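You operate a simulated robot arm through the tools that you are given. There is no shell and no other tool. Be economical: measure what you need, move in short steps, check, and stop when the job is done.

You run a simulated two-armed robot. Do the job below in one go: nothing can be reset, and whatever is moved stays where it is left.

JOB
Open the blue drawer, take the pink cloth on the top of the grey bench and put it away in the inside of the blue drawer, then shut the drawer. Put the teal block on the top of the green bench away on the top of the wooden bench. Take the blue bandage roll and put it on the top of the grey bench. Switch the white tester switch on. Shut the left green drawer. Open the right green drawer, put the white cloth in the inside of the right green drawer and shut the drawer again. The order is free. Set down upright: teal block, blue bandage roll.

Only the result counts: the job must be done as asked and must still hold three seconds after the hand-in. Knocking over, shifting, dropping, spilling or breaking anything else fails it. Flat cloth is picked up by pressing the open fingertips on it (5 to 10 N) and closing them slowly along it; thin cloth reads only 2 to 8 mm in the jaws.

ROBOT AND FRAMES
Two 7-joint arms with fingered hands on one trunk, on a base that drives. Base frame: it is fixed to the floor where the robot stands at the start and does not move with it; the origin is under the middle of the robot, x ahead of it, y to its left, z up. Readings come in m, rad, newtons and seconds.
The left shoulder is at the start at [0.029, 0.104, 1.246], the right one opposite. With the tool pointing down near the work surface each hand reaches from about 0.1 to 0.54 m from the robot's upright axis, wherever it stands, measured 20 degrees to its own side. Places, roughly: blue bandage roll (5x5x6 cm) [-1.6, 3, 0.9]; blue drawer [0.6, 0.1, 0.7]; inside of the blue drawer [0.6, 0.2, 0.7]; inside of the right green drawer [-1.5, 3, 0.7]; left green drawer [-2.2, 3.7, 0.7]; pink cloth (7x5x4 cm) [-4, 4.3, 0.9]; right green drawer [-1.5, 3, 0.7]; teal block (5x4x5 cm) [-1.2, 3.1, 0.9]; top of the grey bench [-3.6, 4.3, 0.8]; top of the wooden bench [1.9, 1.9, 0.8]; white cloth (7x5x4 cm) [-2.9, 3.8, 0.9]; white tester switch [-1.6, 3.4, 0.9]. Payload 2.4 kg a hand.
The TCP of each hand is the grasp point between the finger pads, 0.017 m short of the fingertips. In the tool frame z runs along the fingers and y along their closing line. Largest opening 0.088 m; the body of the gripper starts 0.047 m behind the TCP. The gripper is a hand of 2 fingers: y runs from the thumb to the fingers, the wrist lies at [0, 0, -0.165] in the tool frame.
Orientation is told as [roll, pitch, yaw] about the base's x, y, z axes, in that order, counted from this pose: with the fingers straight down and closing along the base's y, the tool's x points along the base's -x, its y along +y and its z along -z.

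CONTROLS
- The arms move only by the tool jog_arm. It takes "left_steps", "right_steps" or both (then of equal length, played together; a hand with none holds still); each is a list of rows, each an object (a shift or turn left out is 0) with "travel": the shift along the tool's x, y, z in m, a list of three; "rot": the turn, a rotation vector about the tool's x, y, z in rad, a list of three. In form: [{"travel": [dx, dy, dz], "rot": [wx, wy, wz]}, ...]. A call has 1 to 20 rows; each row shifts and turns the commanded pose from where the row before left it, along the tool's axes as they then stand. Each row takes 0.2 s and may step no farther than 0.05 m and 0.15 rad from the row before; otherwise, the whole call is refused. A pose out of reach is approached as far as the arm can. The call stops where the force on the tool passes 40 N (or 10 N more than at its start, if that is more) or the arm is blocked; 0.2 s more then pass. In this call time passes only in rows, and 0.2 s behind the last. It gives the time, the measured TCP pose, the force on the tool (base axes), the opening and the grip force at its end, in the units of the frame above (readings bear some noise), with the torque about the TCP (base axes, N m) and any sound that the robot's microphone picked up.
- Cameras (640 x 400 px; columns grow to the right, rows downward): "scene" is now at [0.1191, -0.0143, 1.1386]; the picture's right is [-0.16, -0.99, -0.00], its down [-0.45, 0.07, -0.89] and it looks along [0.88, -0.15, -0.45] (base axes); focal length 214 px, centre (320, 200). "left" rides on the left gripper at [-0.05, 0.003, -0.063] in its tool frame; the picture's right is [-0.06, -1.00, 0.00], its down [0.78, -0.05, -0.62] and it looks along [0.62, -0.04, 0.79] (tool axes); focal length 275 px, centre (320, 200). "right" rides on the right gripper at [0.05, 0.003, -0.063] in its tool frame; the picture's right is [-0.06, 1.00, 0.00], its down [-0.78, -0.05, -0.62] and it looks along [-0.62, -0.04, 0.79] (tool axes); focal length 275 px, centre (320, 200). There is no depth. A picture from a camera that has moved, and an enlarged one, comes with that camera's place and axes in the base frame and with its lens.
- grab_frame(camera): a new picture of that camera. It takes no simulated time.
- slide_trunk(by): slides the trunk up (or, below 0, down) by that many m; the arms and the scene camera ride with it, the base frame stays. It gives what a move gives, with no picture.
- drive_base(legs): drives the robot by 1 to 6 legs, each [ahead, left, turn to the left] in m, m and rad, along the robot's own axes; the way and the turn of a leg run together, so that a leg with both is an arc; at most 1.5 m and 3.142 rad a leg. The arms and the cameras ride along, it lands a little off, and it stops where it bumps. It gives what a move gives.
- set_fingers(finger1, thumb_bend, hand): sets how far each is bent, from 0 (flat) to 100 (curled in); at 30 the hand is open as for a grip, at 70 the pads meet at the TCP. One left out holds its place. A second passes; each finger stops where it meets its share of the squeeze, and holds until it gets a number again. It is the only way to open and close the hand. It gives what a move gives, with no picture; readings hold the bend of each and the force on the fingers (four entries, about 0 where the hand has none), thumb and palm.
- pan_tilt(pan, tilt): turns the head with the scene camera to pan (to the left, within 1.047 rad either way) and tilt (down, from -0.506 to 1.204), counted from straight ahead of the robot. It gives what a move gives.
- enlarge(camera, box): a new picture of the part [left, top, right, bottom] of that camera's present view, enlarged. It takes no simulated time.
- finish_job(): hands the job in; it is judged then, once.

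Go step by step. Nothing tells you exact positions but the pictures and the camera data: compare them with the known pose of the tool, close in by small moves and look again before you grip or let go. The budget is 207 turns and 210 pictures, counting those below and the enlarged ones. Unless the task says otherwise, let go and move clear before handing in, and close with one line.

The tools are called as name(argument=value, ...) on one line, values as JSON. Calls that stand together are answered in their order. jog_arm: Moves the arms, as the interface text tells. Its arguments: {"type":"object","properties":{"left_steps":{"type":"array","items":{"type":"object","properties":{"travel":{"type":"array","items":{"type":"number"}},"rot":{"type":"array","items":{"type":"number"}}}}},"right_steps":{"type":"array","items":{"type":"object","properties":{"travel":{"type":"array","items":{"type":"number"}},"rot":{"type":"array","items":{"type":"number"}}}}}},"required":[]} The other tools are called the same way: slide_trunk (by) slides the trunk up or down; set_fingers (finger1, thumb_bend, hand) moves the fingers one by one; drive_base (legs) drives the base; pan_tilt (pan, tilt) turns the head that bears the scene camera; grab_frame (camera) takes a picture; enlarge (camera, box) takes an enlarged picture of a part of a camera's view; finish_job () hands the job in.

At the start:

```text
time: 0.0
left_tcp_pos: [0.3563, -0.0002, 1.1051]
left_tool_rot: [-0.001, 0.0, 0.0]
left_contact_force: [-0.1, 1.1, 1.0]
left_moment: [0.01, -0.03, -0.02]
left_gripper_width: 0.0878
left_grip_force: 0.1
left_shape: jaw
left_bend: [30.0, 30.0]
left_finger forces: [0.0, 0.0, 0.1, 0.1, 0.1, 0.1]
right_tcp_pos: [0.2661, -0.2974, 1.0109]
right_tool_rot: [0.0, 0.001, 0.0]
right_contact_force: [-0.4, 0.4, -0.6]
right_moment: [0.0, -0.01, -0.02]
right_gripper_width: 0.0878
right_grip_force: 0.1
right_shape: jaw
right_bend: [30.0, 30.0]
right_finger forces: [0.0, 0.0, 0.0, 0.0, 0.0, 0.1]
trunk travel left (down, up): [-0.475, 0.375]
robot x, y, heading: [0.0039, 0.0008, -0.002]
head pan, tilt: [-0.164, 0.471]
```

scene: 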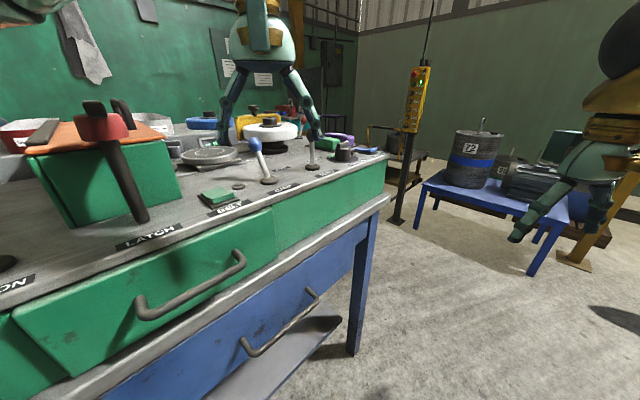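
right: 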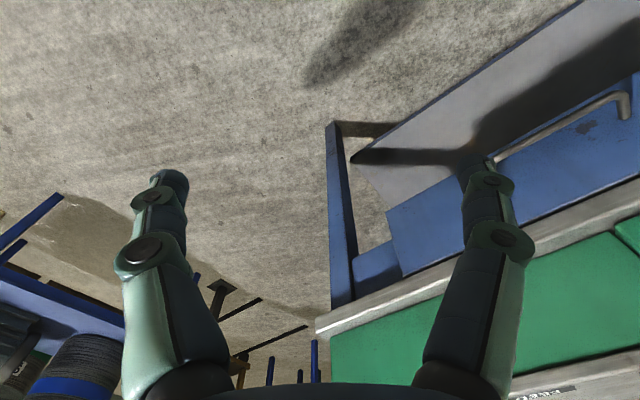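
left: 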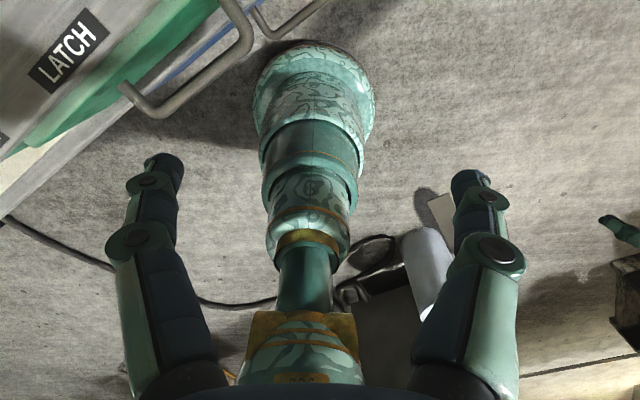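

I see a bench ahead with a green and a blue drawer; the other benches are to the left and behind. I look around first.

pan_tilt(pan=0.5, tilt=0.5)

grab_frame(camera="scene")

pan_tilt(pan=1.04, tilt=0.2)

grab_frame(camera="scene")

```text
time: 1.0
left_tcp_pos: [0.3562, -0.0011, 1.1047]
left_tool_rot: [0.0, 0.0, 0.002]
left_contact_force: [-0.1, 0.3, -0.4]
left_moment: [0.02, 0.0, 0.01]
left_gripper_width: 0.0876
left_grip_force: 0.1
left_shape: jaw
left_bend: [30.0, 30.0]
left_finger forces: [0.1, 0.1, 0.0, 0.1, 0.0, 0.0]
right_tcp_pos: [0.2659, -0.297, 1.0112]
right_tool_rot: [-0.001, 0.0, -0.001]
right_contact_force: [0.8, 0.1, 0.0]
right_moment: [0.0, -0.03, 0.05]
right_gripper_width: 0.0878
right_grip_force: 0.1
right_shape: jaw
right_bend: [30.0, 30.0]
right_finger forces: [0.0, 0.0, 0.0, 0.0, 0.0, 0.1]
trunk travel left (down, up): [-0.475, 0.375]
robot x, y, heading: [0.0008, -0.0039, -0.001]
head pan, tilt: [0.499, 0.499]
```

```text
206 pictures are left
camera scene: at [0.1087, 0.0441, 1.1361], right [0.48, -0.88, 0.0], down [-0.42, -0.23, -0.88], along [0.77, 0.42, -0.48], focal length 214 px, centre (320, 200)
```

scene: 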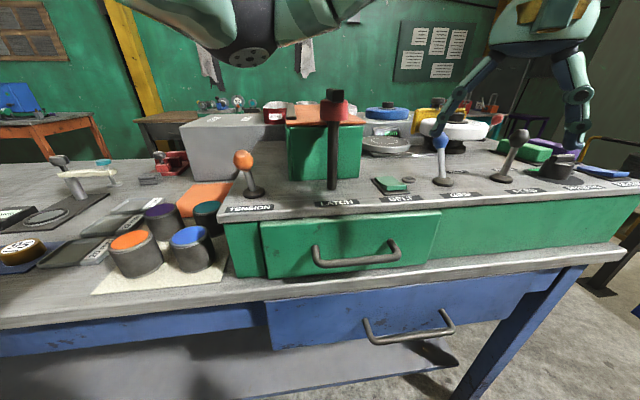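

```text
time: 2.0
left_tcp_pos: [0.3571, -0.0026, 1.1054]
left_tool_rot: [0.001, 0.0, 0.0]
left_contact_force: [-0.4, -0.6, -0.5]
left_moment: [0.0, 0.01, 0.01]
left_gripper_width: 0.088
left_grip_force: 0.0
left_shape: jaw
left_bend: [30.0, 30.0]
left_finger forces: [0.0, 0.0, 0.0, 0.1, 0.1, 0.1]
right_tcp_pos: [0.2672, -0.2979, 1.011]
right_tool_rot: [0.0, -0.001, 0.0]
right_contact_force: [-0.2, 0.7, 0.8]
right_moment: [-0.01, 0.03, 0.04]
right_gripper_width: 0.0878
right_grip_force: 0.0
right_shape: jaw
right_bend: [30.0, 30.0]
right_finger forces: [0.0, 0.0, 0.1, 0.0, 0.1, 0.1]
trunk travel left (down, up): [-0.475, 0.375]
robot x, y, heading: [0.0, 0.0019, 0.001]
head pan, tilt: [1.04, 0.201]
```

```text
205 pictures are left
camera scene: at [0.077, 0.0805, 1.1616], right [0.86, -0.52, 0.0], down [-0.12, -0.19, -0.97], along [0.5, 0.83, -0.22], focal length 214 px, centre (320, 200)
```

scene: 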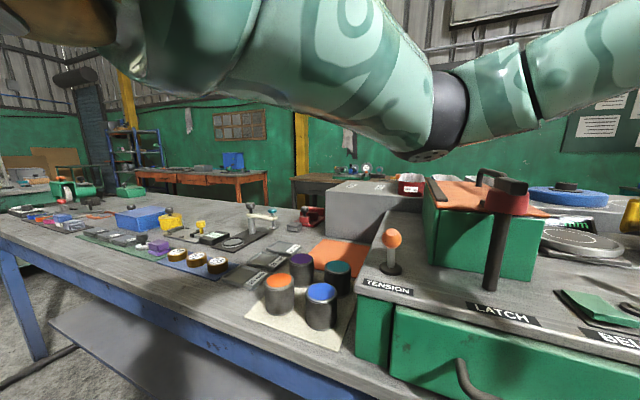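

The bench front runs diagonally, at about 0.64 rad to my heading, and the blue handle is near [0.38, 0.03, 0.7]. I back off a little, square up to the bench, and look.

drive_base(legs=[[-0.12, 0, 0], [0, 0, 0.637]])

pan_tilt(pan=-0.3, tilt=0.7)

grab_frame(camera="scene")

grab_frame(camera="right")

```text
time: 5.0
left_tcp_pos: [0.1673, 0.2099, 1.1038]
left_tool_rot: [0.0, 0.0, 0.635]
left_contact_force: [1.1, 0.3, -0.5]
left_moment: [0.04, -0.01, -0.01]
left_gripper_width: 0.0876
left_grip_force: 0.0
left_shape: jaw
left_bend: [30.0, 30.0]
left_finger forces: [0.0, 0.1, 0.0, 0.0, 0.1, 0.0]
right_tcp_pos: [0.2689, -0.0829, 1.0107]
right_tool_rot: [0.001, 0.0, 0.632]
right_contact_force: [-0.2, 0.2, 0.0]
right_moment: [0.02, 0.01, -0.02]
right_gripper_width: 0.088
right_grip_force: 0.0
right_shape: jaw
right_bend: [30.0, 30.0]
right_finger forces: [0.1, 0.1, 0.0, 0.0, 0.0, 0.0]
trunk travel left (down, up): [-0.475, 0.375]
robot x, y, heading: [-0.1203, -0.0017, 0.633]
head pan, tilt: [1.04, 0.201]
```

```text
time: 6.5
left_tcp_pos: [0.1676, 0.2081, 1.105]
left_tool_rot: [0.0, -0.001, 0.636]
left_contact_force: [-0.3, 0.9, -0.1]
left_moment: [-0.01, -0.01, 0.06]
left_gripper_width: 0.0878
left_grip_force: 0.1
left_shape: jaw
left_bend: [30.0, 30.0]
left_finger forces: [0.0, 0.1, 0.0, 0.1, 0.1, 0.1]
right_tcp_pos: [0.2692, -0.0822, 1.0114]
right_tool_rot: [0.0, -0.002, 0.634]
right_contact_force: [0.2, 0.4, -1.0]
right_moment: [-0.02, 0.0, 0.01]
right_gripper_width: 0.0878
right_grip_force: 0.0
right_shape: jaw
right_bend: [30.0, 30.0]
right_finger forces: [0.1, 0.1, 0.0, 0.1, 0.0, 0.0]
trunk travel left (down, up): [-0.475, 0.375]
robot x, y, heading: [-0.1242, -0.0005, 0.633]
head pan, tilt: [-0.3, 0.7]
```

```text
204 pictures are left
camera scene: at [-0.0182, 0.0454, 1.1184], right [0.33, -0.94, 0.0], down [-0.61, -0.21, -0.77], along [0.72, 0.25, -0.64], focal length 214 px, centre (320, 200)
```

scene: 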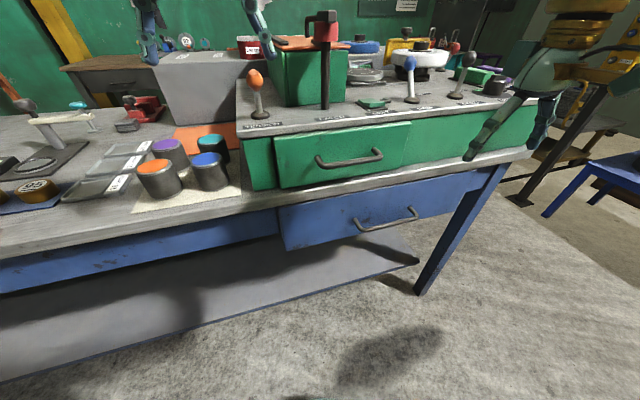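

```text
203 pictures are left
camera right: at [0.228, -0.109, 1.0743], right [-0.54, 0.84, 0.0], down [0.66, 0.43, 0.62], along [0.52, 0.33, -0.79], focal length 275 px, centre (320, 200)
```

right: 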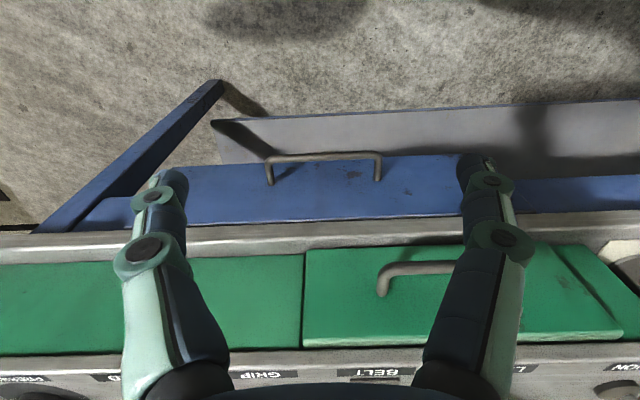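

The blue handle bar is centred near [0.40, 0.00, 0.71] and stands about 5 cm off the face. I shift right so the right hand faces it and can hook behind the bar.

drive_base(legs=[[0, -0.15, -0.02]])

jog_arm(right_steps=[{"travel": [0, 0.04, 0.04]}, {"travel": [0, 0.04, 0.04]}, {"travel": [0, 0.03, 0.04]}, {"travel": [0, 0.03, 0.04]}, {"travel": [0, 0, 0.04]}])

grab_frame(camera="right")

grab_frame(camera="scene")

```text
time: 7.8
left_tcp_pos: [0.2574, 0.0832, 1.1053]
left_tool_rot: [-0.001, 0.001, 0.617]
left_contact_force: [0.0, -0.1, 0.6]
left_moment: [0.04, 0.01, 0.04]
left_gripper_width: 0.0879
left_grip_force: 0.1
left_shape: jaw
left_bend: [30.0, 30.0]
left_finger forces: [0.0, 0.0, 0.0, 0.0, 0.0, 0.1]
right_tcp_pos: [0.3554, -0.2111, 1.01]
right_tool_rot: [0.001, 0.0, 0.617]
right_contact_force: [0.2, -0.2, -1.1]
right_moment: [0.02, -0.03, -0.05]
right_gripper_width: 0.0882
right_grip_force: 0.0
right_shape: jaw
right_bend: [30.0, 30.0]
right_finger forces: [0.0, 0.0, 0.0, 0.1, 0.1, 0.0]
trunk travel left (down, up): [-0.475, 0.375]
robot x, y, heading: [-0.0343, -0.1212, 0.616]
head pan, tilt: [-0.3, 0.7]
```

```text
refused: row 1 steps farther than a row can; nothing moved
```

```text
202 pictures are left
camera right: at [0.3139, -0.2366, 1.0741], right [-0.53, 0.85, 0.0], down [0.67, 0.41, 0.62], along [0.52, 0.33, -0.79], focal length 275 px, centre (320, 200)
```

right: 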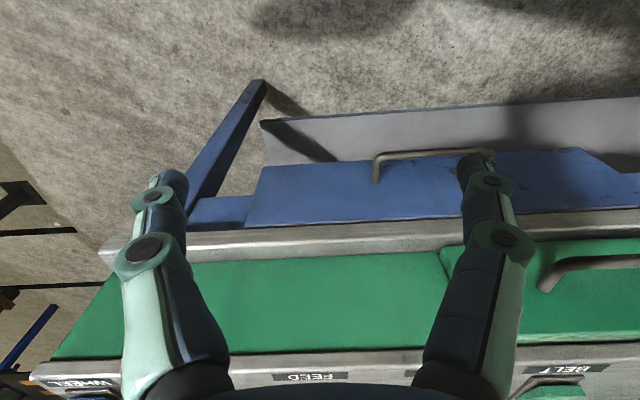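

```text
201 pictures are left
camera scene: at [0.0705, -0.0781, 1.1184], right [0.31, -0.95, 0.0], down [-0.61, -0.2, -0.76], along [0.73, 0.24, -0.64], focal length 214 px, centre (320, 200)
```

scene: 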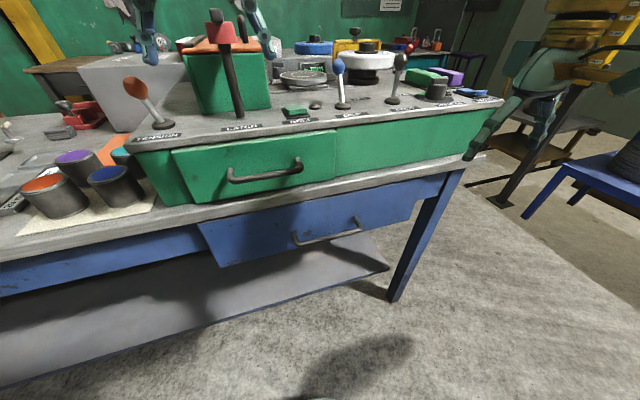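

The bar is at about [0.40, 0.01, 0.71], which puts it 0.43 m ahead and 0.14 m to the right of the robot. I bring the right hand down in front of it.

jog_arm(right_steps=[{"travel": [0, 0.03, 0.035]}, {"travel": [0, 0.03, 0.035]}, {"travel": [0, 0.03, 0.035]}, {"travel": [0, 0.03, 0.035]}, {"travel": [0, 0.03, 0.035]}, {"travel": [0, 0, 0.035]}, {"travel": [0, 0, 0.035]}])

grab_frame(camera="right")

grab_frame(camera="scene")

```text
time: 9.4
left_tcp_pos: [0.2577, 0.0838, 1.1051]
left_tool_rot: [0.001, 0.0, 0.616]
left_contact_force: [-0.3, 0.4, -0.2]
left_moment: [0.02, 0.0, 0.01]
left_gripper_width: 0.088
left_grip_force: 0.2
left_shape: jaw
left_bend: [30.0, 30.0]
left_finger forces: [0.1, 0.1, 0.1, 0.0, 0.0, 0.0]
right_tcp_pos: [0.2676, -0.0868, 0.7644]
right_tool_rot: [-0.002, 0.0, 0.618]
right_contact_force: [0.9, 0.7, 0.1]
right_moment: [0.0, -0.01, -0.03]
right_gripper_width: 0.0879
right_grip_force: 0.1
right_shape: jaw
right_bend: [30.0, 30.0]
right_finger forces: [0.1, 0.1, 0.0, 0.1, 0.1, 0.1]
trunk travel left (down, up): [-0.475, 0.375]
robot x, y, heading: [-0.0328, -0.1218, 0.618]
head pan, tilt: [-0.3, 0.7]
```

```text
200 pictures are left
camera right: at [0.2258, -0.1129, 0.8282], right [-0.53, 0.85, 0.0], down [0.67, 0.42, 0.62], along [0.53, 0.33, -0.79], focal length 275 px, centre (320, 200)
```

right: 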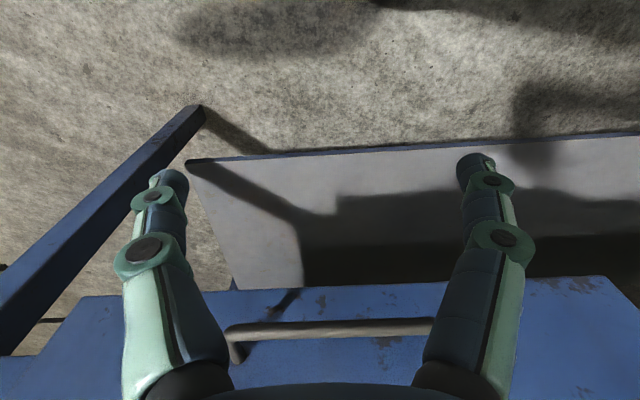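

```text
199 pictures are left
camera scene: at [0.07, -0.0774, 1.1184], right [0.31, -0.95, 0.0], down [-0.61, -0.2, -0.76], along [0.73, 0.24, -0.64], focal length 214 px, centre (320, 200)
```

scene: 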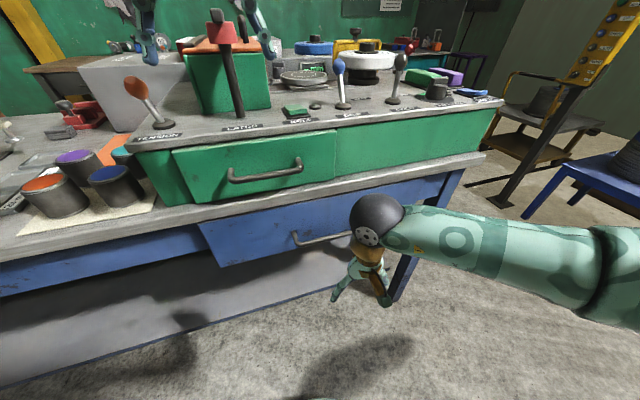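

Redoing the triangulation puts the bar near z 0.73, about 0.145 m further ahead of the hand. I tilt the fingertips slightly toward the bench and move over the bar.

jog_arm(right_steps=[{"travel": [0, 0, -0.014], "rot": [0, -0.15, 0]}, {"travel": [-0.0425, 0, 0.0064]}, {"travel": [-0.0425, 0, 0.0064]}, {"travel": [-0.0425, 0, 0.0064]}, {"travel": [-0.0425, 0, 0.0064]}])

grab_frame(camera="right")

grab_frame(camera="left")

enlarge(camera="scene", box=[220, 130, 460, 280])

```text
time: 10.6
left_tcp_pos: [0.257, 0.0839, 1.1046]
left_tool_rot: [0.001, 0.0, 0.617]
left_contact_force: [-0.4, 0.0, 1.0]
left_moment: [0.02, 0.0, -0.03]
left_gripper_width: 0.0879
left_grip_force: 0.1
left_shape: jaw
left_bend: [30.0, 30.0]
left_finger forces: [0.0, 0.0, 0.1, 0.0, 0.0, 0.0]
right_tcp_pos: [0.4076, 0.0105, 0.7801]
right_tool_rot: [0.0, -0.15, 0.618]
right_contact_force: [-0.1, 0.3, -0.3]
right_moment: [0.01, 0.01, 0.03]
right_gripper_width: 0.0878
right_grip_force: 0.1
right_shape: jaw
right_bend: [30.0, 30.0]
right_finger forces: [0.1, 0.0, 0.1, 0.1, 0.0, 0.0]
trunk travel left (down, up): [-0.475, 0.375]
robot x, y, heading: [-0.0357, -0.1258, 0.612]
head pan, tilt: [-0.3, 0.7]
```

```text
198 pictures are left
camera right: at [0.3589, -0.0208, 0.8348], right [-0.53, 0.85, 0.01], down [0.58, 0.36, 0.73], along [0.62, 0.39, -0.68], focal length 275 px, centre (320, 200)
```

right: 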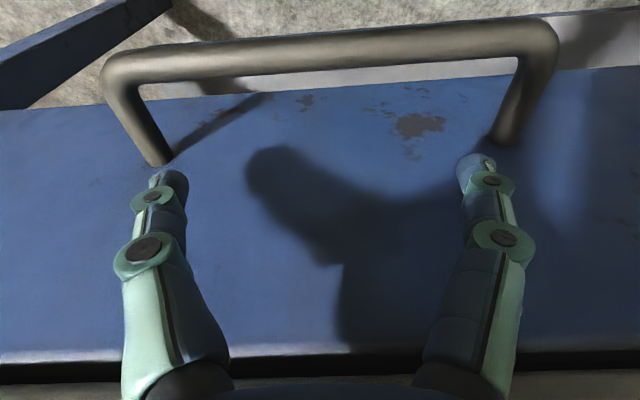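

```text
197 pictures are left
camera left: at [0.2975, 0.1176, 1.168], right [0.63, -0.78, 0.0], down [-0.61, -0.49, 0.62], along [-0.48, -0.39, -0.79], focal length 275 px, centre (320, 200)
```

left: 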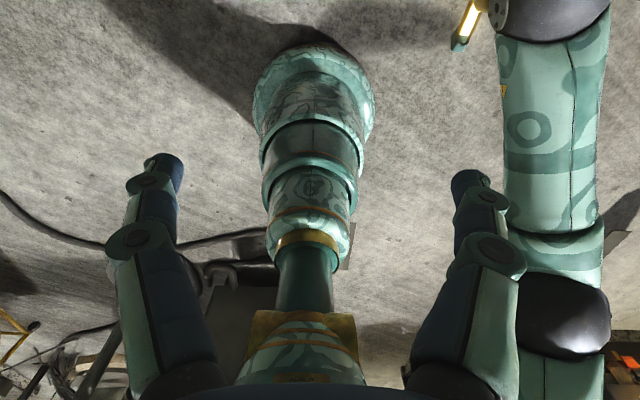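

```text
2.67 times, centred on (340, 205) of scene
camera zoom: at [0.0702, -0.0771, 1.1184], right [0.31, -0.95, 0.0], down [-0.61, -0.2, -0.76], along [0.73, 0.24, -0.64], focal length 572 px, centre (267, 187)
```

zoom: 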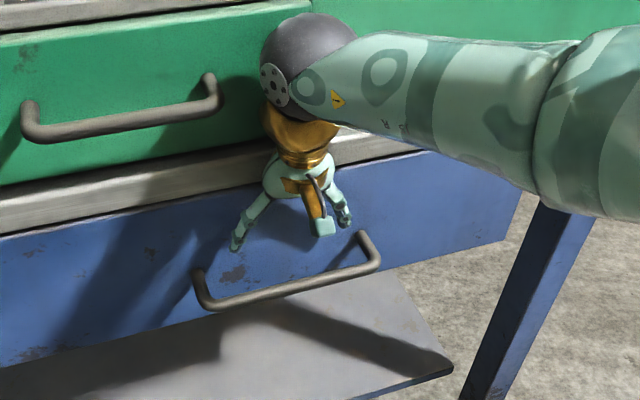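

The bar lies just below and in front of the fingertips, with the gap behind it about 1 cm further in. I lower the fingers into the gap.

jog_arm(right_steps=[{"travel": [-0.009, 0.006, 0.0015]}, {"travel": [0.0026, 0, 0.019]}, {"travel": [0.0026, 0, 0.019]}, {"travel": [0.0026, 0, 0.019]}])

grab_frame(camera="right")

enlarge(camera="scene", box=[260, 170, 420, 270])

```text
time: 11.6
left_tcp_pos: [0.2564, 0.0825, 1.1037]
left_tool_rot: [0.001, 0.001, 0.618]
left_contact_force: [0.8, -0.3, 0.1]
left_moment: [-0.03, 0.02, 0.0]
left_gripper_width: 0.0878
left_grip_force: 0.0
left_shape: jaw
left_bend: [30.0, 30.0]
left_finger forces: [0.0, 0.0, 0.1, 0.0, 0.0, 0.0]
right_tcp_pos: [0.405, 0.0185, 0.7328]
right_tool_rot: [0.0, -0.149, 0.618]
right_contact_force: [0.0, 0.4, 0.3]
right_moment: [0.0, 0.01, 0.01]
right_gripper_width: 0.088
right_grip_force: 0.1
right_shape: jaw
right_bend: [30.0, 30.0]
right_finger forces: [0.0, 0.0, 0.1, 0.0, 0.1, 0.0]
right hand out of reach, approached as far as the arm can: row 4
trunk travel left (down, up): [-0.475, 0.375]
robot x, y, heading: [-0.0339, -0.1203, 0.618]
head pan, tilt: [-0.3, 0.7]
```

```text
195 pictures are left
camera right: at [0.3557, -0.0125, 0.7886], right [-0.53, 0.85, 0.01], down [0.58, 0.36, 0.73], along [0.62, 0.39, -0.68], focal length 275 px, centre (320, 200)
```

right: 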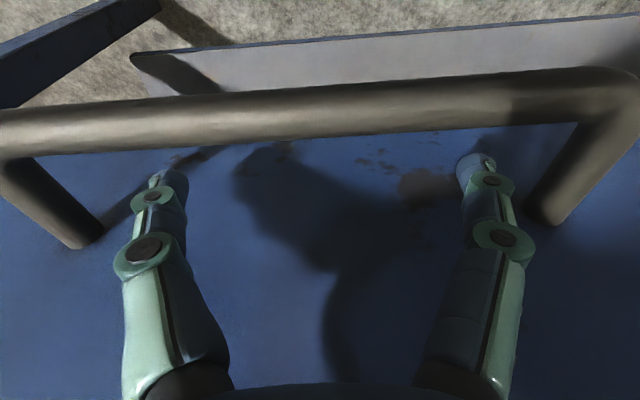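

```text
4.00 times, centred on (340, 220) of scene
camera zoom: at [0.0699, -0.0773, 1.1184], right [0.31, -0.95, 0.0], down [-0.61, -0.2, -0.76], along [0.73, 0.24, -0.64], focal length 858 px, centre (240, 120)
```

zoom: 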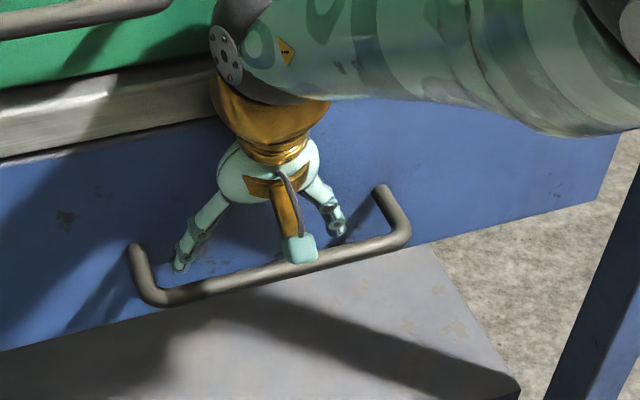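

The fingers are right above the gap but the arm is at its lower limit. I lower the trunk by 3 cm to hook in.

slide_trunk(by=-0.03)

grab_frame(camera="right")

```text
time: 12.4
left_tcp_pos: [0.2574, 0.0843, 1.0757]
left_tool_rot: [0.0, 0.0, 0.618]
left_contact_force: [0.2, -0.2, 0.7]
left_moment: [0.02, 0.02, 0.02]
left_gripper_width: 0.0878
left_grip_force: 0.0
left_shape: jaw
left_bend: [30.0, 30.0]
left_finger forces: [0.1, 0.0, 0.0, 0.0, 0.0, 0.1]
right_tcp_pos: [0.4054, 0.0182, 0.7043]
right_tool_rot: [-0.001, -0.147, 0.617]
right_contact_force: [-0.9, 0.1, 0.5]
right_moment: [-0.02, -0.02, 0.0]
right_gripper_width: 0.0878
right_grip_force: 0.0
right_shape: jaw
right_bend: [30.0, 30.0]
right_finger forces: [0.1, 0.1, 0.1, 0.0, 0.0, 0.0]
trunk travel left (down, up): [-0.445, 0.405]
robot x, y, heading: [-0.035, -0.1211, 0.619]
head pan, tilt: [-0.3, 0.7]
```

```text
193 pictures are left
camera right: at [0.356, -0.0132, 0.7588], right [-0.53, 0.85, 0.01], down [0.59, 0.36, 0.73], along [0.62, 0.39, -0.69], focal length 275 px, centre (320, 200)
```

right: 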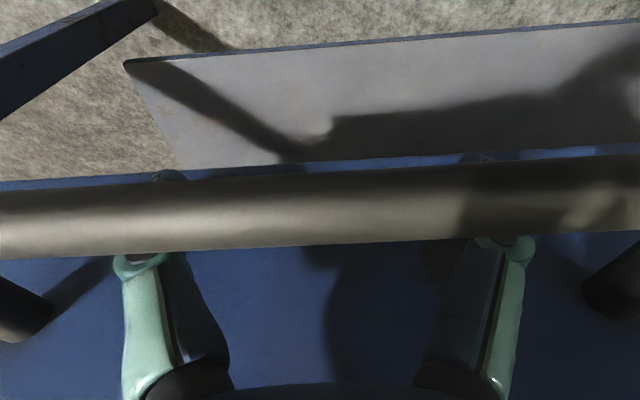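

The fingers are hooked behind the bar. I pull.

jog_arm(right_steps=[{"travel": [0.0198, 0, -0.003]}, {"travel": [0.0198, 0, -0.003]}, {"travel": [0.0198, 0, -0.003]}, {"travel": [0.0198, 0, -0.003]}, {"travel": [0.0198, 0, -0.003]}, {"travel": [0.0198, 0, -0.003]}, {"travel": [0.0198, 0, -0.003]}, {"travel": [0.0198, 0, -0.003]}])

grab_frame(camera="scene")

```text
time: 14.2
left_tcp_pos: [0.2573, 0.0827, 1.0737]
left_tool_rot: [0.0, 0.001, 0.618]
left_contact_force: [0.1, -0.2, -1.3]
left_moment: [-0.02, -0.05, -0.02]
left_gripper_width: 0.0877
left_grip_force: 0.1
left_shape: jaw
left_bend: [30.0, 30.0]
left_finger forces: [0.0, 0.1, 0.0, 0.0, 0.0, 0.1]
right_tcp_pos: [0.2746, -0.0758, 0.7043]
right_tool_rot: [0.0, -0.149, 0.616]
right_contact_force: [-0.3, -0.2, 0.0]
right_moment: [0.01, -0.03, 0.03]
right_gripper_width: 0.0879
right_grip_force: 0.1
right_shape: jaw
right_bend: [30.0, 30.0]
right_finger forces: [0.1, 0.0, 0.0, 0.0, 0.0, 0.1]
trunk travel left (down, up): [-0.445, 0.405]
robot x, y, heading: [-0.0308, -0.121, 0.617]
head pan, tilt: [-0.3, 0.7]
```

```text
192 pictures are left
camera scene: at [0.0703, -0.0772, 1.0882], right [0.31, -0.95, 0.0], down [-0.61, -0.2, -0.76], along [0.73, 0.24, -0.64], focal length 214 px, centre (320, 200)
```

scene: 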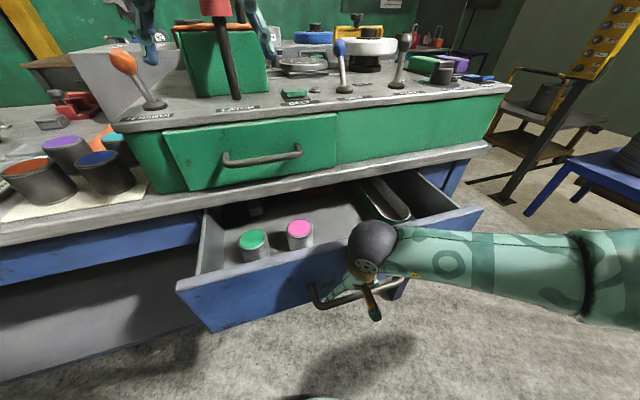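

The drawer opens; inside are two cans and a tray. I pull another 8 cm for room.

jog_arm(right_steps=[{"travel": [0.0198, 0, -0.003]}, {"travel": [0.0198, 0, -0.003]}, {"travel": [0.0198, 0, -0.003]}, {"travel": [0.0198, 0, -0.003]}])

grab_frame(camera="scene")

grab_frame(camera="right")

```text
time: 15.2
left_tcp_pos: [0.2576, 0.0842, 1.0744]
left_tool_rot: [0.0, 0.001, 0.618]
left_contact_force: [-0.4, -0.7, -0.8]
left_moment: [0.0, 0.0, 0.01]
left_gripper_width: 0.0876
left_grip_force: 0.1
left_shape: jaw
left_bend: [30.0, 30.0]
left_finger forces: [0.0, 0.0, 0.0, 0.0, 0.0, 0.1]
right_tcp_pos: [0.2097, -0.1214, 0.705]
right_tool_rot: [0.0, -0.15, 0.614]
right_contact_force: [1.1, 0.4, -0.2]
right_moment: [0.02, -0.01, 0.07]
right_gripper_width: 0.0878
right_grip_force: 0.1
right_shape: jaw
right_bend: [30.0, 30.0]
right_finger forces: [0.0, 0.0, 0.0, 0.1, 0.7, 0.0]
trunk travel left (down, up): [-0.445, 0.405]
robot x, y, heading: [-0.032, -0.122, 0.618]
head pan, tilt: [-0.3, 0.7]
```

```text
191 pictures are left
camera scene: at [0.0706, -0.077, 1.0882], right [0.31, -0.95, 0.0], down [-0.61, -0.2, -0.76], along [0.73, 0.24, -0.64], focal length 214 px, centre (320, 200)
```

scene: 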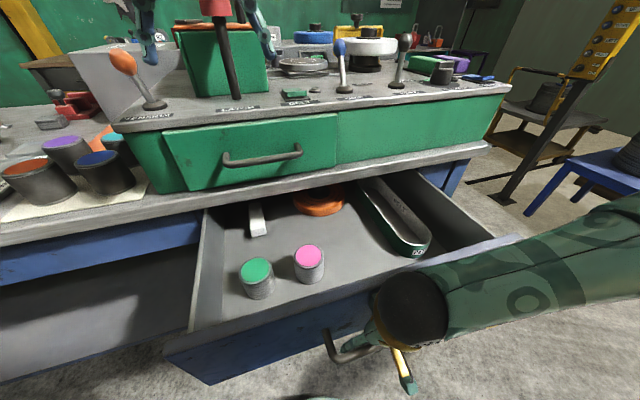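

```text
190 pictures are left
camera right: at [0.1601, -0.1524, 0.7603], right [-0.53, 0.85, 0.01], down [0.59, 0.35, 0.73], along [0.62, 0.39, -0.68], focal length 275 px, centre (320, 200)
```

right: 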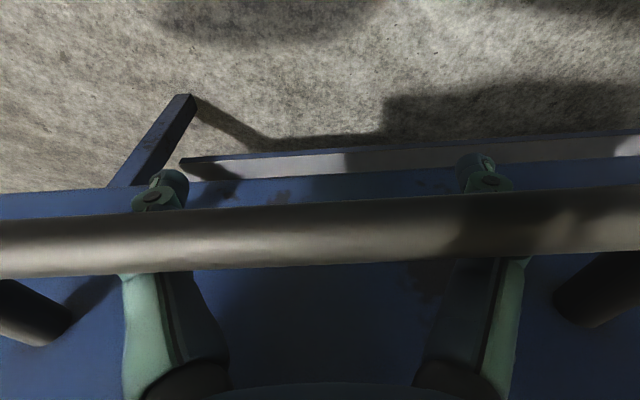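

The drawer is open with free floor space inside. I unhook upward, raise the hands, back off and turn left to look for the green bench.

jog_arm(right_steps=[{"travel": [-0.006, 0, -0.0396]}, {"travel": [-0.006, 0, -0.0396]}, {"travel": [-0.006, 0, -0.0396]}, {"travel": [-0.006, 0, -0.0396]}, {"travel": [-0.006, 0, -0.0396]}, {"travel": [-0.006, 0, -0.0396]}, {"travel": [-0.006, 0, -0.0396], "rot": [0, 0.15, 0]}])

pan_tilt(pan=1.0, tilt=0.4)

drive_base(legs=[[-0.25, 0, 0]])

grab_frame(camera="scene")

```text
time: 16.8
left_tcp_pos: [0.2578, 0.0845, 1.0759]
left_tool_rot: [0.0, 0.0, 0.617]
left_contact_force: [0.3, 0.5, -0.7]
left_moment: [0.0, -0.03, 0.0]
left_gripper_width: 0.0879
left_grip_force: 0.0
left_shape: jaw
left_bend: [30.0, 30.0]
left_finger forces: [0.0, 0.0, 0.0, 0.0, 0.1, 0.0]
right_tcp_pos: [0.2291, -0.1015, 0.964]
right_tool_rot: [-0.002, 0.0, 0.617]
right_contact_force: [0.1, -0.2, 0.3]
right_moment: [-0.01, 0.01, 0.0]
right_gripper_width: 0.0879
right_grip_force: 0.0
right_shape: jaw
right_bend: [30.0, 30.0]
right_finger forces: [0.0, 0.0, 0.0, 0.0, 0.1, 0.0]
right hand out of reach, approached as far as the arm can: row 5, 6
trunk travel left (down, up): [-0.445, 0.405]
robot x, y, heading: [-0.0328, -0.1208, 0.619]
head pan, tilt: [-0.3, 0.7]
```

```text
time: 18.2
left_tcp_pos: [0.2581, 0.0848, 1.0749]
left_tool_rot: [0.001, 0.0, 0.618]
left_contact_force: [-0.3, 0.2, -0.4]
left_moment: [0.0, -0.01, -0.01]
left_gripper_width: 0.0877
left_grip_force: 0.1
left_shape: jaw
left_bend: [30.0, 30.0]
left_finger forces: [0.0, 0.0, 0.0, 0.0, 0.0, 0.0]
right_tcp_pos: [0.2297, -0.1013, 0.9641]
right_tool_rot: [0.0, 0.0, 0.619]
right_contact_force: [0.5, 0.3, 0.4]
right_moment: [0.02, -0.01, 0.03]
right_gripper_width: 0.088
right_grip_force: 0.0
right_shape: jaw
right_bend: [30.0, 30.0]
right_finger forces: [0.0, 0.1, 0.1, 0.0, 0.1, 0.0]
trunk travel left (down, up): [-0.445, 0.405]
robot x, y, heading: [-0.0353, -0.1203, 0.616]
head pan, tilt: [1.0, 0.4]
```

```text
time: 20.1
left_tcp_pos: [0.0557, -0.0608, 1.0751]
left_tool_rot: [-0.001, 0.001, 0.613]
left_contact_force: [0.3, 0.0, 0.5]
left_moment: [0.0, 0.01, 0.0]
left_gripper_width: 0.088
left_grip_force: 0.0
left_shape: jaw
left_bend: [30.0, 30.0]
left_finger forces: [0.1, 0.1, 0.0, 0.0, 0.1, 0.0]
right_tcp_pos: [0.0253, -0.2466, 0.9643]
right_tool_rot: [0.001, 0.0, 0.612]
right_contact_force: [-0.4, -0.8, -0.5]
right_moment: [0.01, 0.0, 0.0]
right_gripper_width: 0.0881
right_grip_force: 0.0
right_shape: jaw
right_bend: [30.0, 30.0]
right_finger forces: [0.0, 0.0, 0.1, 0.1, 0.1, 0.0]
trunk travel left (down, up): [-0.445, 0.405]
robot x, y, heading: [-0.233, -0.2659, 0.614]
head pan, tilt: [1.0, 0.4]
```

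```text
189 pictures are left
camera scene: at [-0.218, -0.1552, 1.1151], right [1.0, 0.04, 0.0], down [0.02, -0.39, -0.92], along [-0.04, 0.92, -0.39], focal length 214 px, centre (320, 200)
```

scene: 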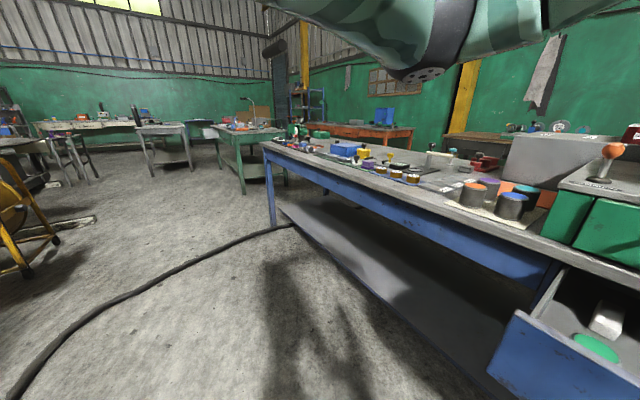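

The blue bench runs to about (-0.87, 2.04) and the green bench lies beyond it near (-1.5, 3). I drive along the blue bench front and look again.

drive_base(legs=[[-0.12, 0, 0], [0, 0, 1.565], [1.3, 0, 0]])

pan_tilt(pan=0.0, tilt=0.3)

grab_frame(camera="scene")

```text
time: 31.1
left_tcp_pos: [-1.2562, 1.0012, 1.0752]
left_tool_rot: [0.001, -0.001, 2.179]
left_contact_force: [-0.2, 0.3, -0.2]
left_moment: [0.0, -0.01, -0.01]
left_gripper_width: 0.0879
left_grip_force: 0.0
left_shape: jaw
left_bend: [30.0, 30.0]
left_finger forces: [0.1, 0.0, 0.0, 0.1, 0.1, 0.1]
right_tcp_pos: [-1.0728, 0.969, 0.9642]
right_tool_rot: [-0.001, -0.001, 2.178]
right_contact_force: [0.6, -0.6, 0.0]
right_moment: [0.0, 0.01, 0.02]
right_gripper_width: 0.0878
right_grip_force: 0.2
right_shape: jaw
right_bend: [30.0, 30.0]
right_finger forces: [0.1, 0.1, 0.0, 0.1, 0.0, 0.1]
trunk travel left (down, up): [-0.445, 0.405]
robot x, y, heading: [-1.0535, 0.7059, 2.176]
head pan, tilt: [1.0, 0.4]
```

```text
time: 32.4
left_tcp_pos: [-1.2577, 0.9995, 1.0739]
left_tool_rot: [0.0, 0.0, 2.177]
left_contact_force: [0.3, 0.4, 0.1]
left_moment: [0.01, 0.01, -0.01]
left_gripper_width: 0.088
left_grip_force: 0.0
left_shape: jaw
left_bend: [30.0, 30.0]
left_finger forces: [0.1, 0.1, 0.0, 0.0, 0.0, 0.0]
right_tcp_pos: [-1.0727, 0.9702, 0.9619]
right_tool_rot: [-0.001, 0.001, 2.18]
right_contact_force: [0.1, 0.3, 0.4]
right_moment: [-0.01, 0.0, 0.0]
right_gripper_width: 0.0882
right_grip_force: 0.1
right_shape: jaw
right_bend: [30.0, 30.0]
right_finger forces: [0.0, 0.1, 0.1, 0.0, 0.0, 0.1]
trunk travel left (down, up): [-0.445, 0.405]
robot x, y, heading: [-1.0556, 0.7088, 2.181]
head pan, tilt: [0.0, 0.3]
```

```text
188 pictures are left
camera scene: at [-1.1245, 0.8075, 1.1243], right [0.82, 0.57, 0.0], down [0.17, -0.24, -0.96], along [-0.55, 0.78, -0.3], focal length 214 px, centre (320, 200)
```

scene: 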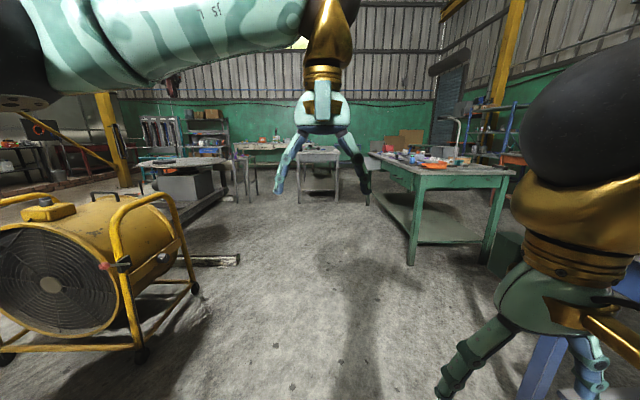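

I enlarge the green bench area to find its drawers and objects.

enlarge(camera="scene", box=[360, 120, 520, 220])

enlarge(camera="scene", box=[130, 110, 370, 260])

```text
4.00 times, centred on (440, 170) of scene
camera zoom: at [-1.1245, 0.8075, 1.1243], right [0.82, 0.57, 0.0], down [0.17, -0.24, -0.96], along [-0.55, 0.78, -0.3], focal length 858 px, centre (-160, 320)
```

zoom: 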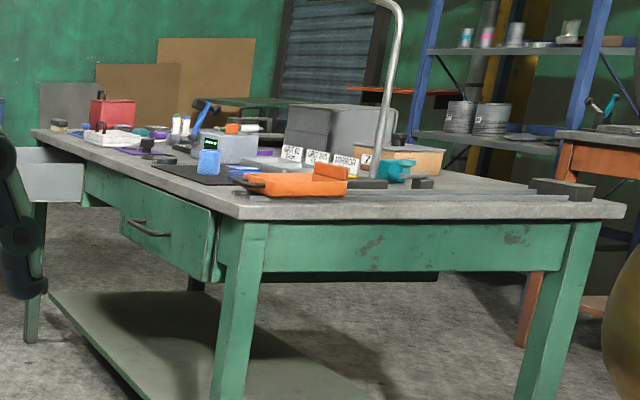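

```text
2.67 times, centred on (250, 185) of scene
camera zoom: at [-1.1245, 0.8075, 1.1243], right [0.82, 0.57, 0.0], down [0.17, -0.24, -0.96], along [-0.55, 0.78, -0.3], focal length 572 px, centre (507, 240)
```

zoom: 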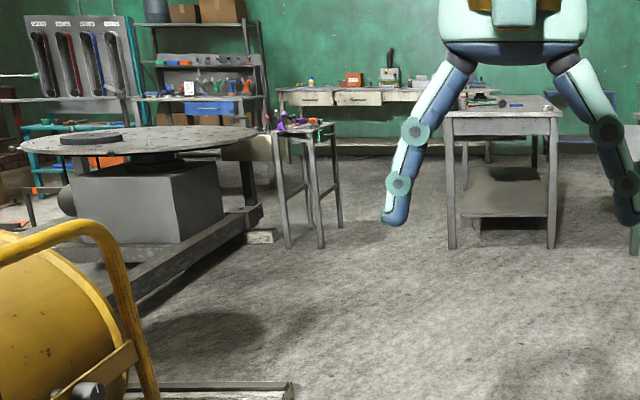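

The right green drawer is closed with its handle near (-1.67, 2.83), and the left one stands open further on. I drive to the front of the bench and face it.

drive_base(legs=[[1.4, 0, -0.02], [0.66, 0, 0], [0, 0, -1.54]])

pan_tilt(pan=-0.2, tilt=0.6)

grab_frame(camera="scene")

grab_frame(camera="right")

```text
time: 46.3
left_tcp_pos: [-1.9334, 2.607, 1.0745]
left_tool_rot: [0.001, 0.0, 0.632]
left_contact_force: [-0.4, -1.2, -0.4]
left_moment: [0.04, 0.02, -0.03]
left_gripper_width: 0.0879
left_grip_force: 0.2
left_shape: jaw
left_bend: [30.0, 30.0]
left_finger forces: [0.0, 0.1, 0.0, 0.0, 0.0, 0.0]
right_tcp_pos: [-1.9627, 2.4222, 0.9638]
right_tool_rot: [0.0, -0.001, 0.633]
right_contact_force: [-0.8, -0.1, 0.0]
right_moment: [-0.01, 0.01, 0.03]
right_gripper_width: 0.0878
right_grip_force: 0.1
right_shape: jaw
right_bend: [30.0, 30.0]
right_finger forces: [0.0, 0.0, 0.0, 0.0, 0.0, 0.0]
trunk travel left (down, up): [-0.445, 0.405]
robot x, y, heading: [-2.2257, 2.3973, 0.628]
head pan, tilt: [0.0, 0.3]
```

```text
time: 47.1
left_tcp_pos: [-1.9354, 2.6063, 1.0743]
left_tool_rot: [0.001, 0.0, 0.632]
left_contact_force: [0.0, -0.2, 0.8]
left_moment: [-0.05, -0.01, -0.01]
left_gripper_width: 0.088
left_grip_force: 0.1
left_shape: jaw
left_bend: [30.0, 30.0]
left_finger forces: [0.0, 0.1, 0.0, 0.0, 0.1, 0.0]
right_tcp_pos: [-1.9626, 2.4223, 0.9646]
right_tool_rot: [0.0, -0.001, 0.631]
right_contact_force: [-0.3, -0.2, -0.3]
right_moment: [0.0, 0.02, 0.0]
right_gripper_width: 0.088
right_grip_force: 0.1
right_shape: jaw
right_bend: [30.0, 30.0]
right_finger forces: [0.0, 0.0, 0.1, 0.0, 0.0, 0.0]
trunk travel left (down, up): [-0.445, 0.405]
robot x, y, heading: [-2.2279, 2.3943, 0.634]
head pan, tilt: [-0.201, 0.6]
```

```text
185 pictures are left
camera scene: at [-2.1204, 2.4531, 1.0969], right [0.42, -0.91, 0.0], down [-0.51, -0.24, -0.83], along [0.75, 0.34, -0.56], focal length 214 px, centre (320, 200)
```

scene: 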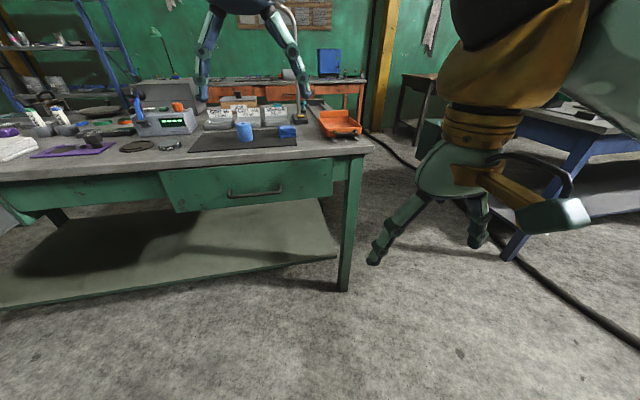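

```text
184 pictures are left
camera right: at [-2.0036, 2.3952, 1.0271], right [-0.54, 0.84, 0.0], down [0.66, 0.42, 0.62], along [0.52, 0.33, -0.79], focal length 275 px, centre (320, 200)
```

right: 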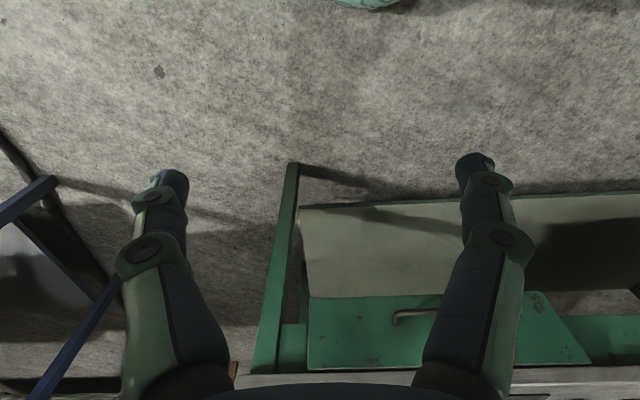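

I enlarge the bench top to identify the roll, the block, the tester switch and the white cloth.

enlarge(camera="scene", box=[180, 80, 380, 205])

enlarge(camera="scene", box=[0, 70, 210, 201])

```text
3.20 times, centred on (280, 142) of scene
camera zoom: at [-2.1204, 2.4531, 1.0969], right [0.42, -0.91, 0.0], down [-0.51, -0.24, -0.83], along [0.75, 0.34, -0.56], focal length 686 px, centre (448, 384)
```

zoom: 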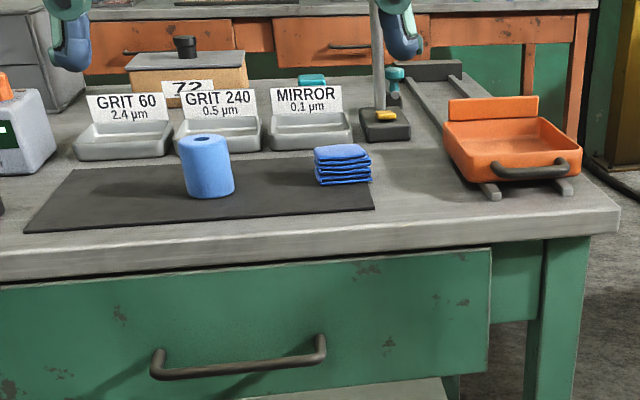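

```text
3.05 times, centred on (105, 136) of scene
camera zoom: at [-2.1204, 2.4531, 1.0969], right [0.42, -0.91, 0.0], down [-0.51, -0.24, -0.83], along [0.75, 0.34, -0.56], focal length 654 px, centre (975, 397)
```

zoom: 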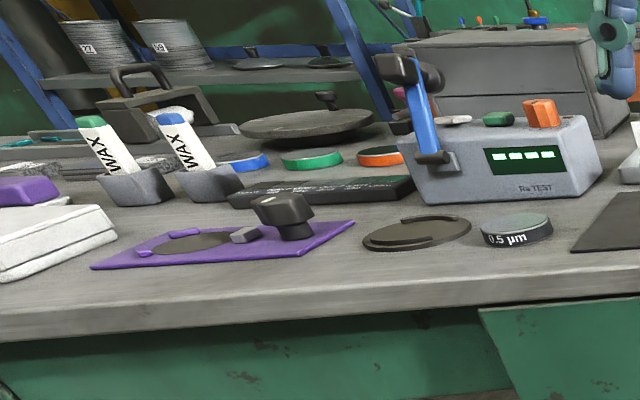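

The blue roll stands on a black mat above the right drawer, the tester has three rocker switches on its top, and the left drawer is open. I move in to hook the right drawer the same way as the blue one.

drive_base(legs=[[0, 0.215, -0.01], [0.28, 0, 0]])

grab_frame(camera="right")

grab_frame(camera="scene")

```text
time: 50.4
left_tcp_pos: [-1.829, 2.9437, 1.075]
left_tool_rot: [0.001, 0.0, 0.616]
left_contact_force: [0.0, -0.5, 0.4]
left_moment: [0.01, 0.0, 0.0]
left_gripper_width: 0.0879
left_grip_force: 0.0
left_shape: jaw
left_bend: [30.0, 30.0]
left_finger forces: [0.0, 0.0, 0.0, 0.0, 0.0, 0.0]
right_tcp_pos: [-1.8594, 2.7586, 0.9631]
right_tool_rot: [0.002, 0.001, 0.615]
right_contact_force: [0.1, 0.2, 0.5]
right_moment: [0.01, -0.03, 0.01]
right_gripper_width: 0.088
right_grip_force: 0.1
right_shape: jaw
right_bend: [30.0, 30.0]
right_finger forces: [0.1, 0.0, 0.0, 0.0, 0.0, 0.1]
trunk travel left (down, up): [-0.445, 0.405]
robot x, y, heading: [-2.1245, 2.7412, 0.614]
head pan, tilt: [-0.201, 0.6]
```

```text
181 pictures are left
camera right: at [-1.901, 2.7324, 1.027], right [-0.53, 0.85, 0.0], down [0.67, 0.41, 0.62], along [0.53, 0.32, -0.79], focal length 275 px, centre (320, 200)
```

right: 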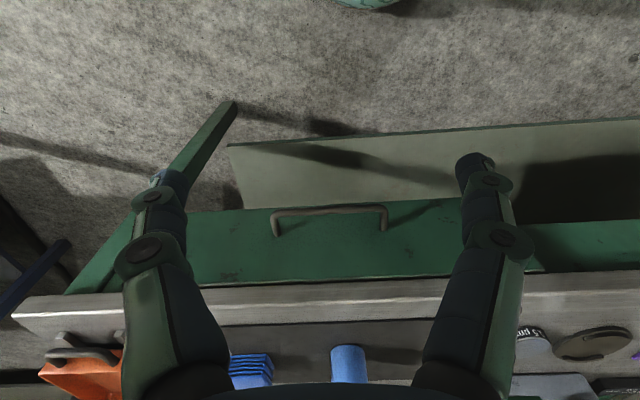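

```text
180 pictures are left
camera scene: at [-2.0169, 2.7922, 1.0968], right [0.4, -0.92, 0.0], down [-0.52, -0.23, -0.82], along [0.75, 0.33, -0.57], focal length 214 px, centre (320, 200)
```

scene: 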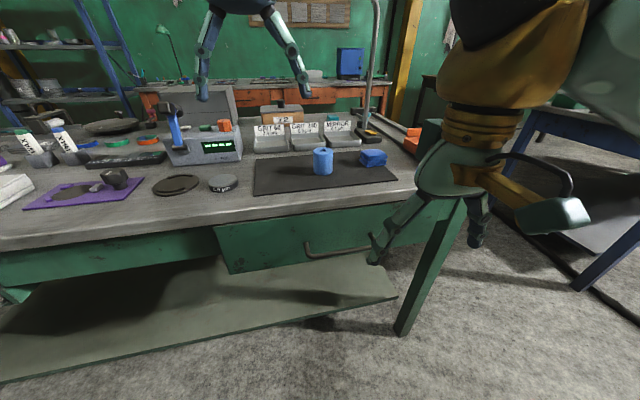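

The bar is about 0.21 m ahead of the right hand at z of about 0.72 and laterally aligned. I lower the hand, tilt it and move over the bar.

jog_arm(right_steps=[{"travel": [0, 0, 0.045]}, {"travel": [0, 0, 0.045]}, {"travel": [0, 0, 0.045]}, {"travel": [0, 0, 0.045]}, {"rot": [0, -0.15, 0]}, {"travel": [-0.0425, 0, 0.0064]}, {"travel": [-0.0425, 0, 0.0064]}, {"travel": [-0.0425, 0, 0.0064]}, {"travel": [-0.0425, 0, 0.0064]}, {"travel": [-0.0425, 0, 0.0064]}])

grab_frame(camera="right")

enlarge(camera="scene", box=[220, 170, 460, 320])

```text
time: 52.6
left_tcp_pos: [-1.8291, 2.9433, 1.0741]
left_tool_rot: [0.0, -0.001, 0.617]
left_contact_force: [0.8, -0.3, -0.4]
left_moment: [-0.02, -0.01, 0.03]
left_gripper_width: 0.0879
left_grip_force: 0.0
left_shape: jaw
left_bend: [30.0, 30.0]
left_finger forces: [0.1, 0.1, 0.0, 0.1, 0.0, 0.1]
right_tcp_pos: [-1.6844, 2.8836, 0.7812]
right_tool_rot: [0.0, -0.15, 0.616]
right_contact_force: [-0.1, -0.6, 0.0]
right_moment: [0.02, 0.0, 0.03]
right_gripper_width: 0.0878
right_grip_force: 0.1
right_shape: jaw
right_bend: [30.0, 30.0]
right_finger forces: [0.0, 0.1, 0.1, 0.0, 0.0, 0.0]
trunk travel left (down, up): [-0.445, 0.405]
robot x, y, heading: [-2.1257, 2.7366, 0.621]
head pan, tilt: [-0.201, 0.6]
```

```text
179 pictures are left
camera right: at [-1.7333, 2.8521, 0.8373], right [-0.53, 0.85, 0.01], down [0.59, 0.35, 0.73], along [0.62, 0.39, -0.68], focal length 275 px, centre (320, 200)
```

right: 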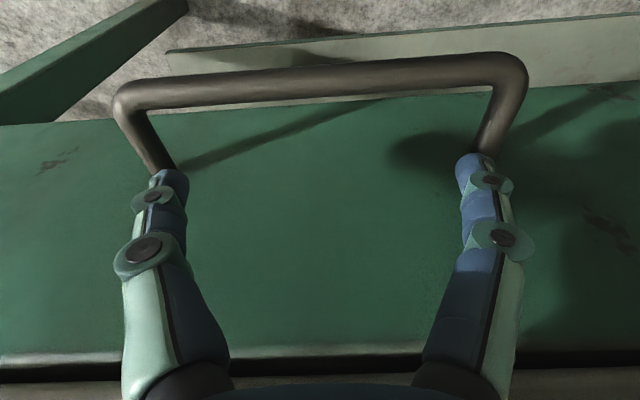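

```text
2.67 times, centred on (340, 245) of scene
camera zoom: at [-2.0171, 2.7922, 1.0968], right [0.4, -0.92, 0.0], down [-0.52, -0.23, -0.82], along [0.76, 0.33, -0.57], focal length 572 px, centre (267, 80)
```

zoom: 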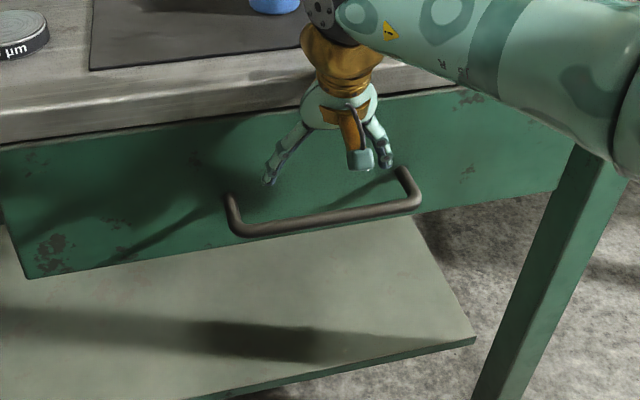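

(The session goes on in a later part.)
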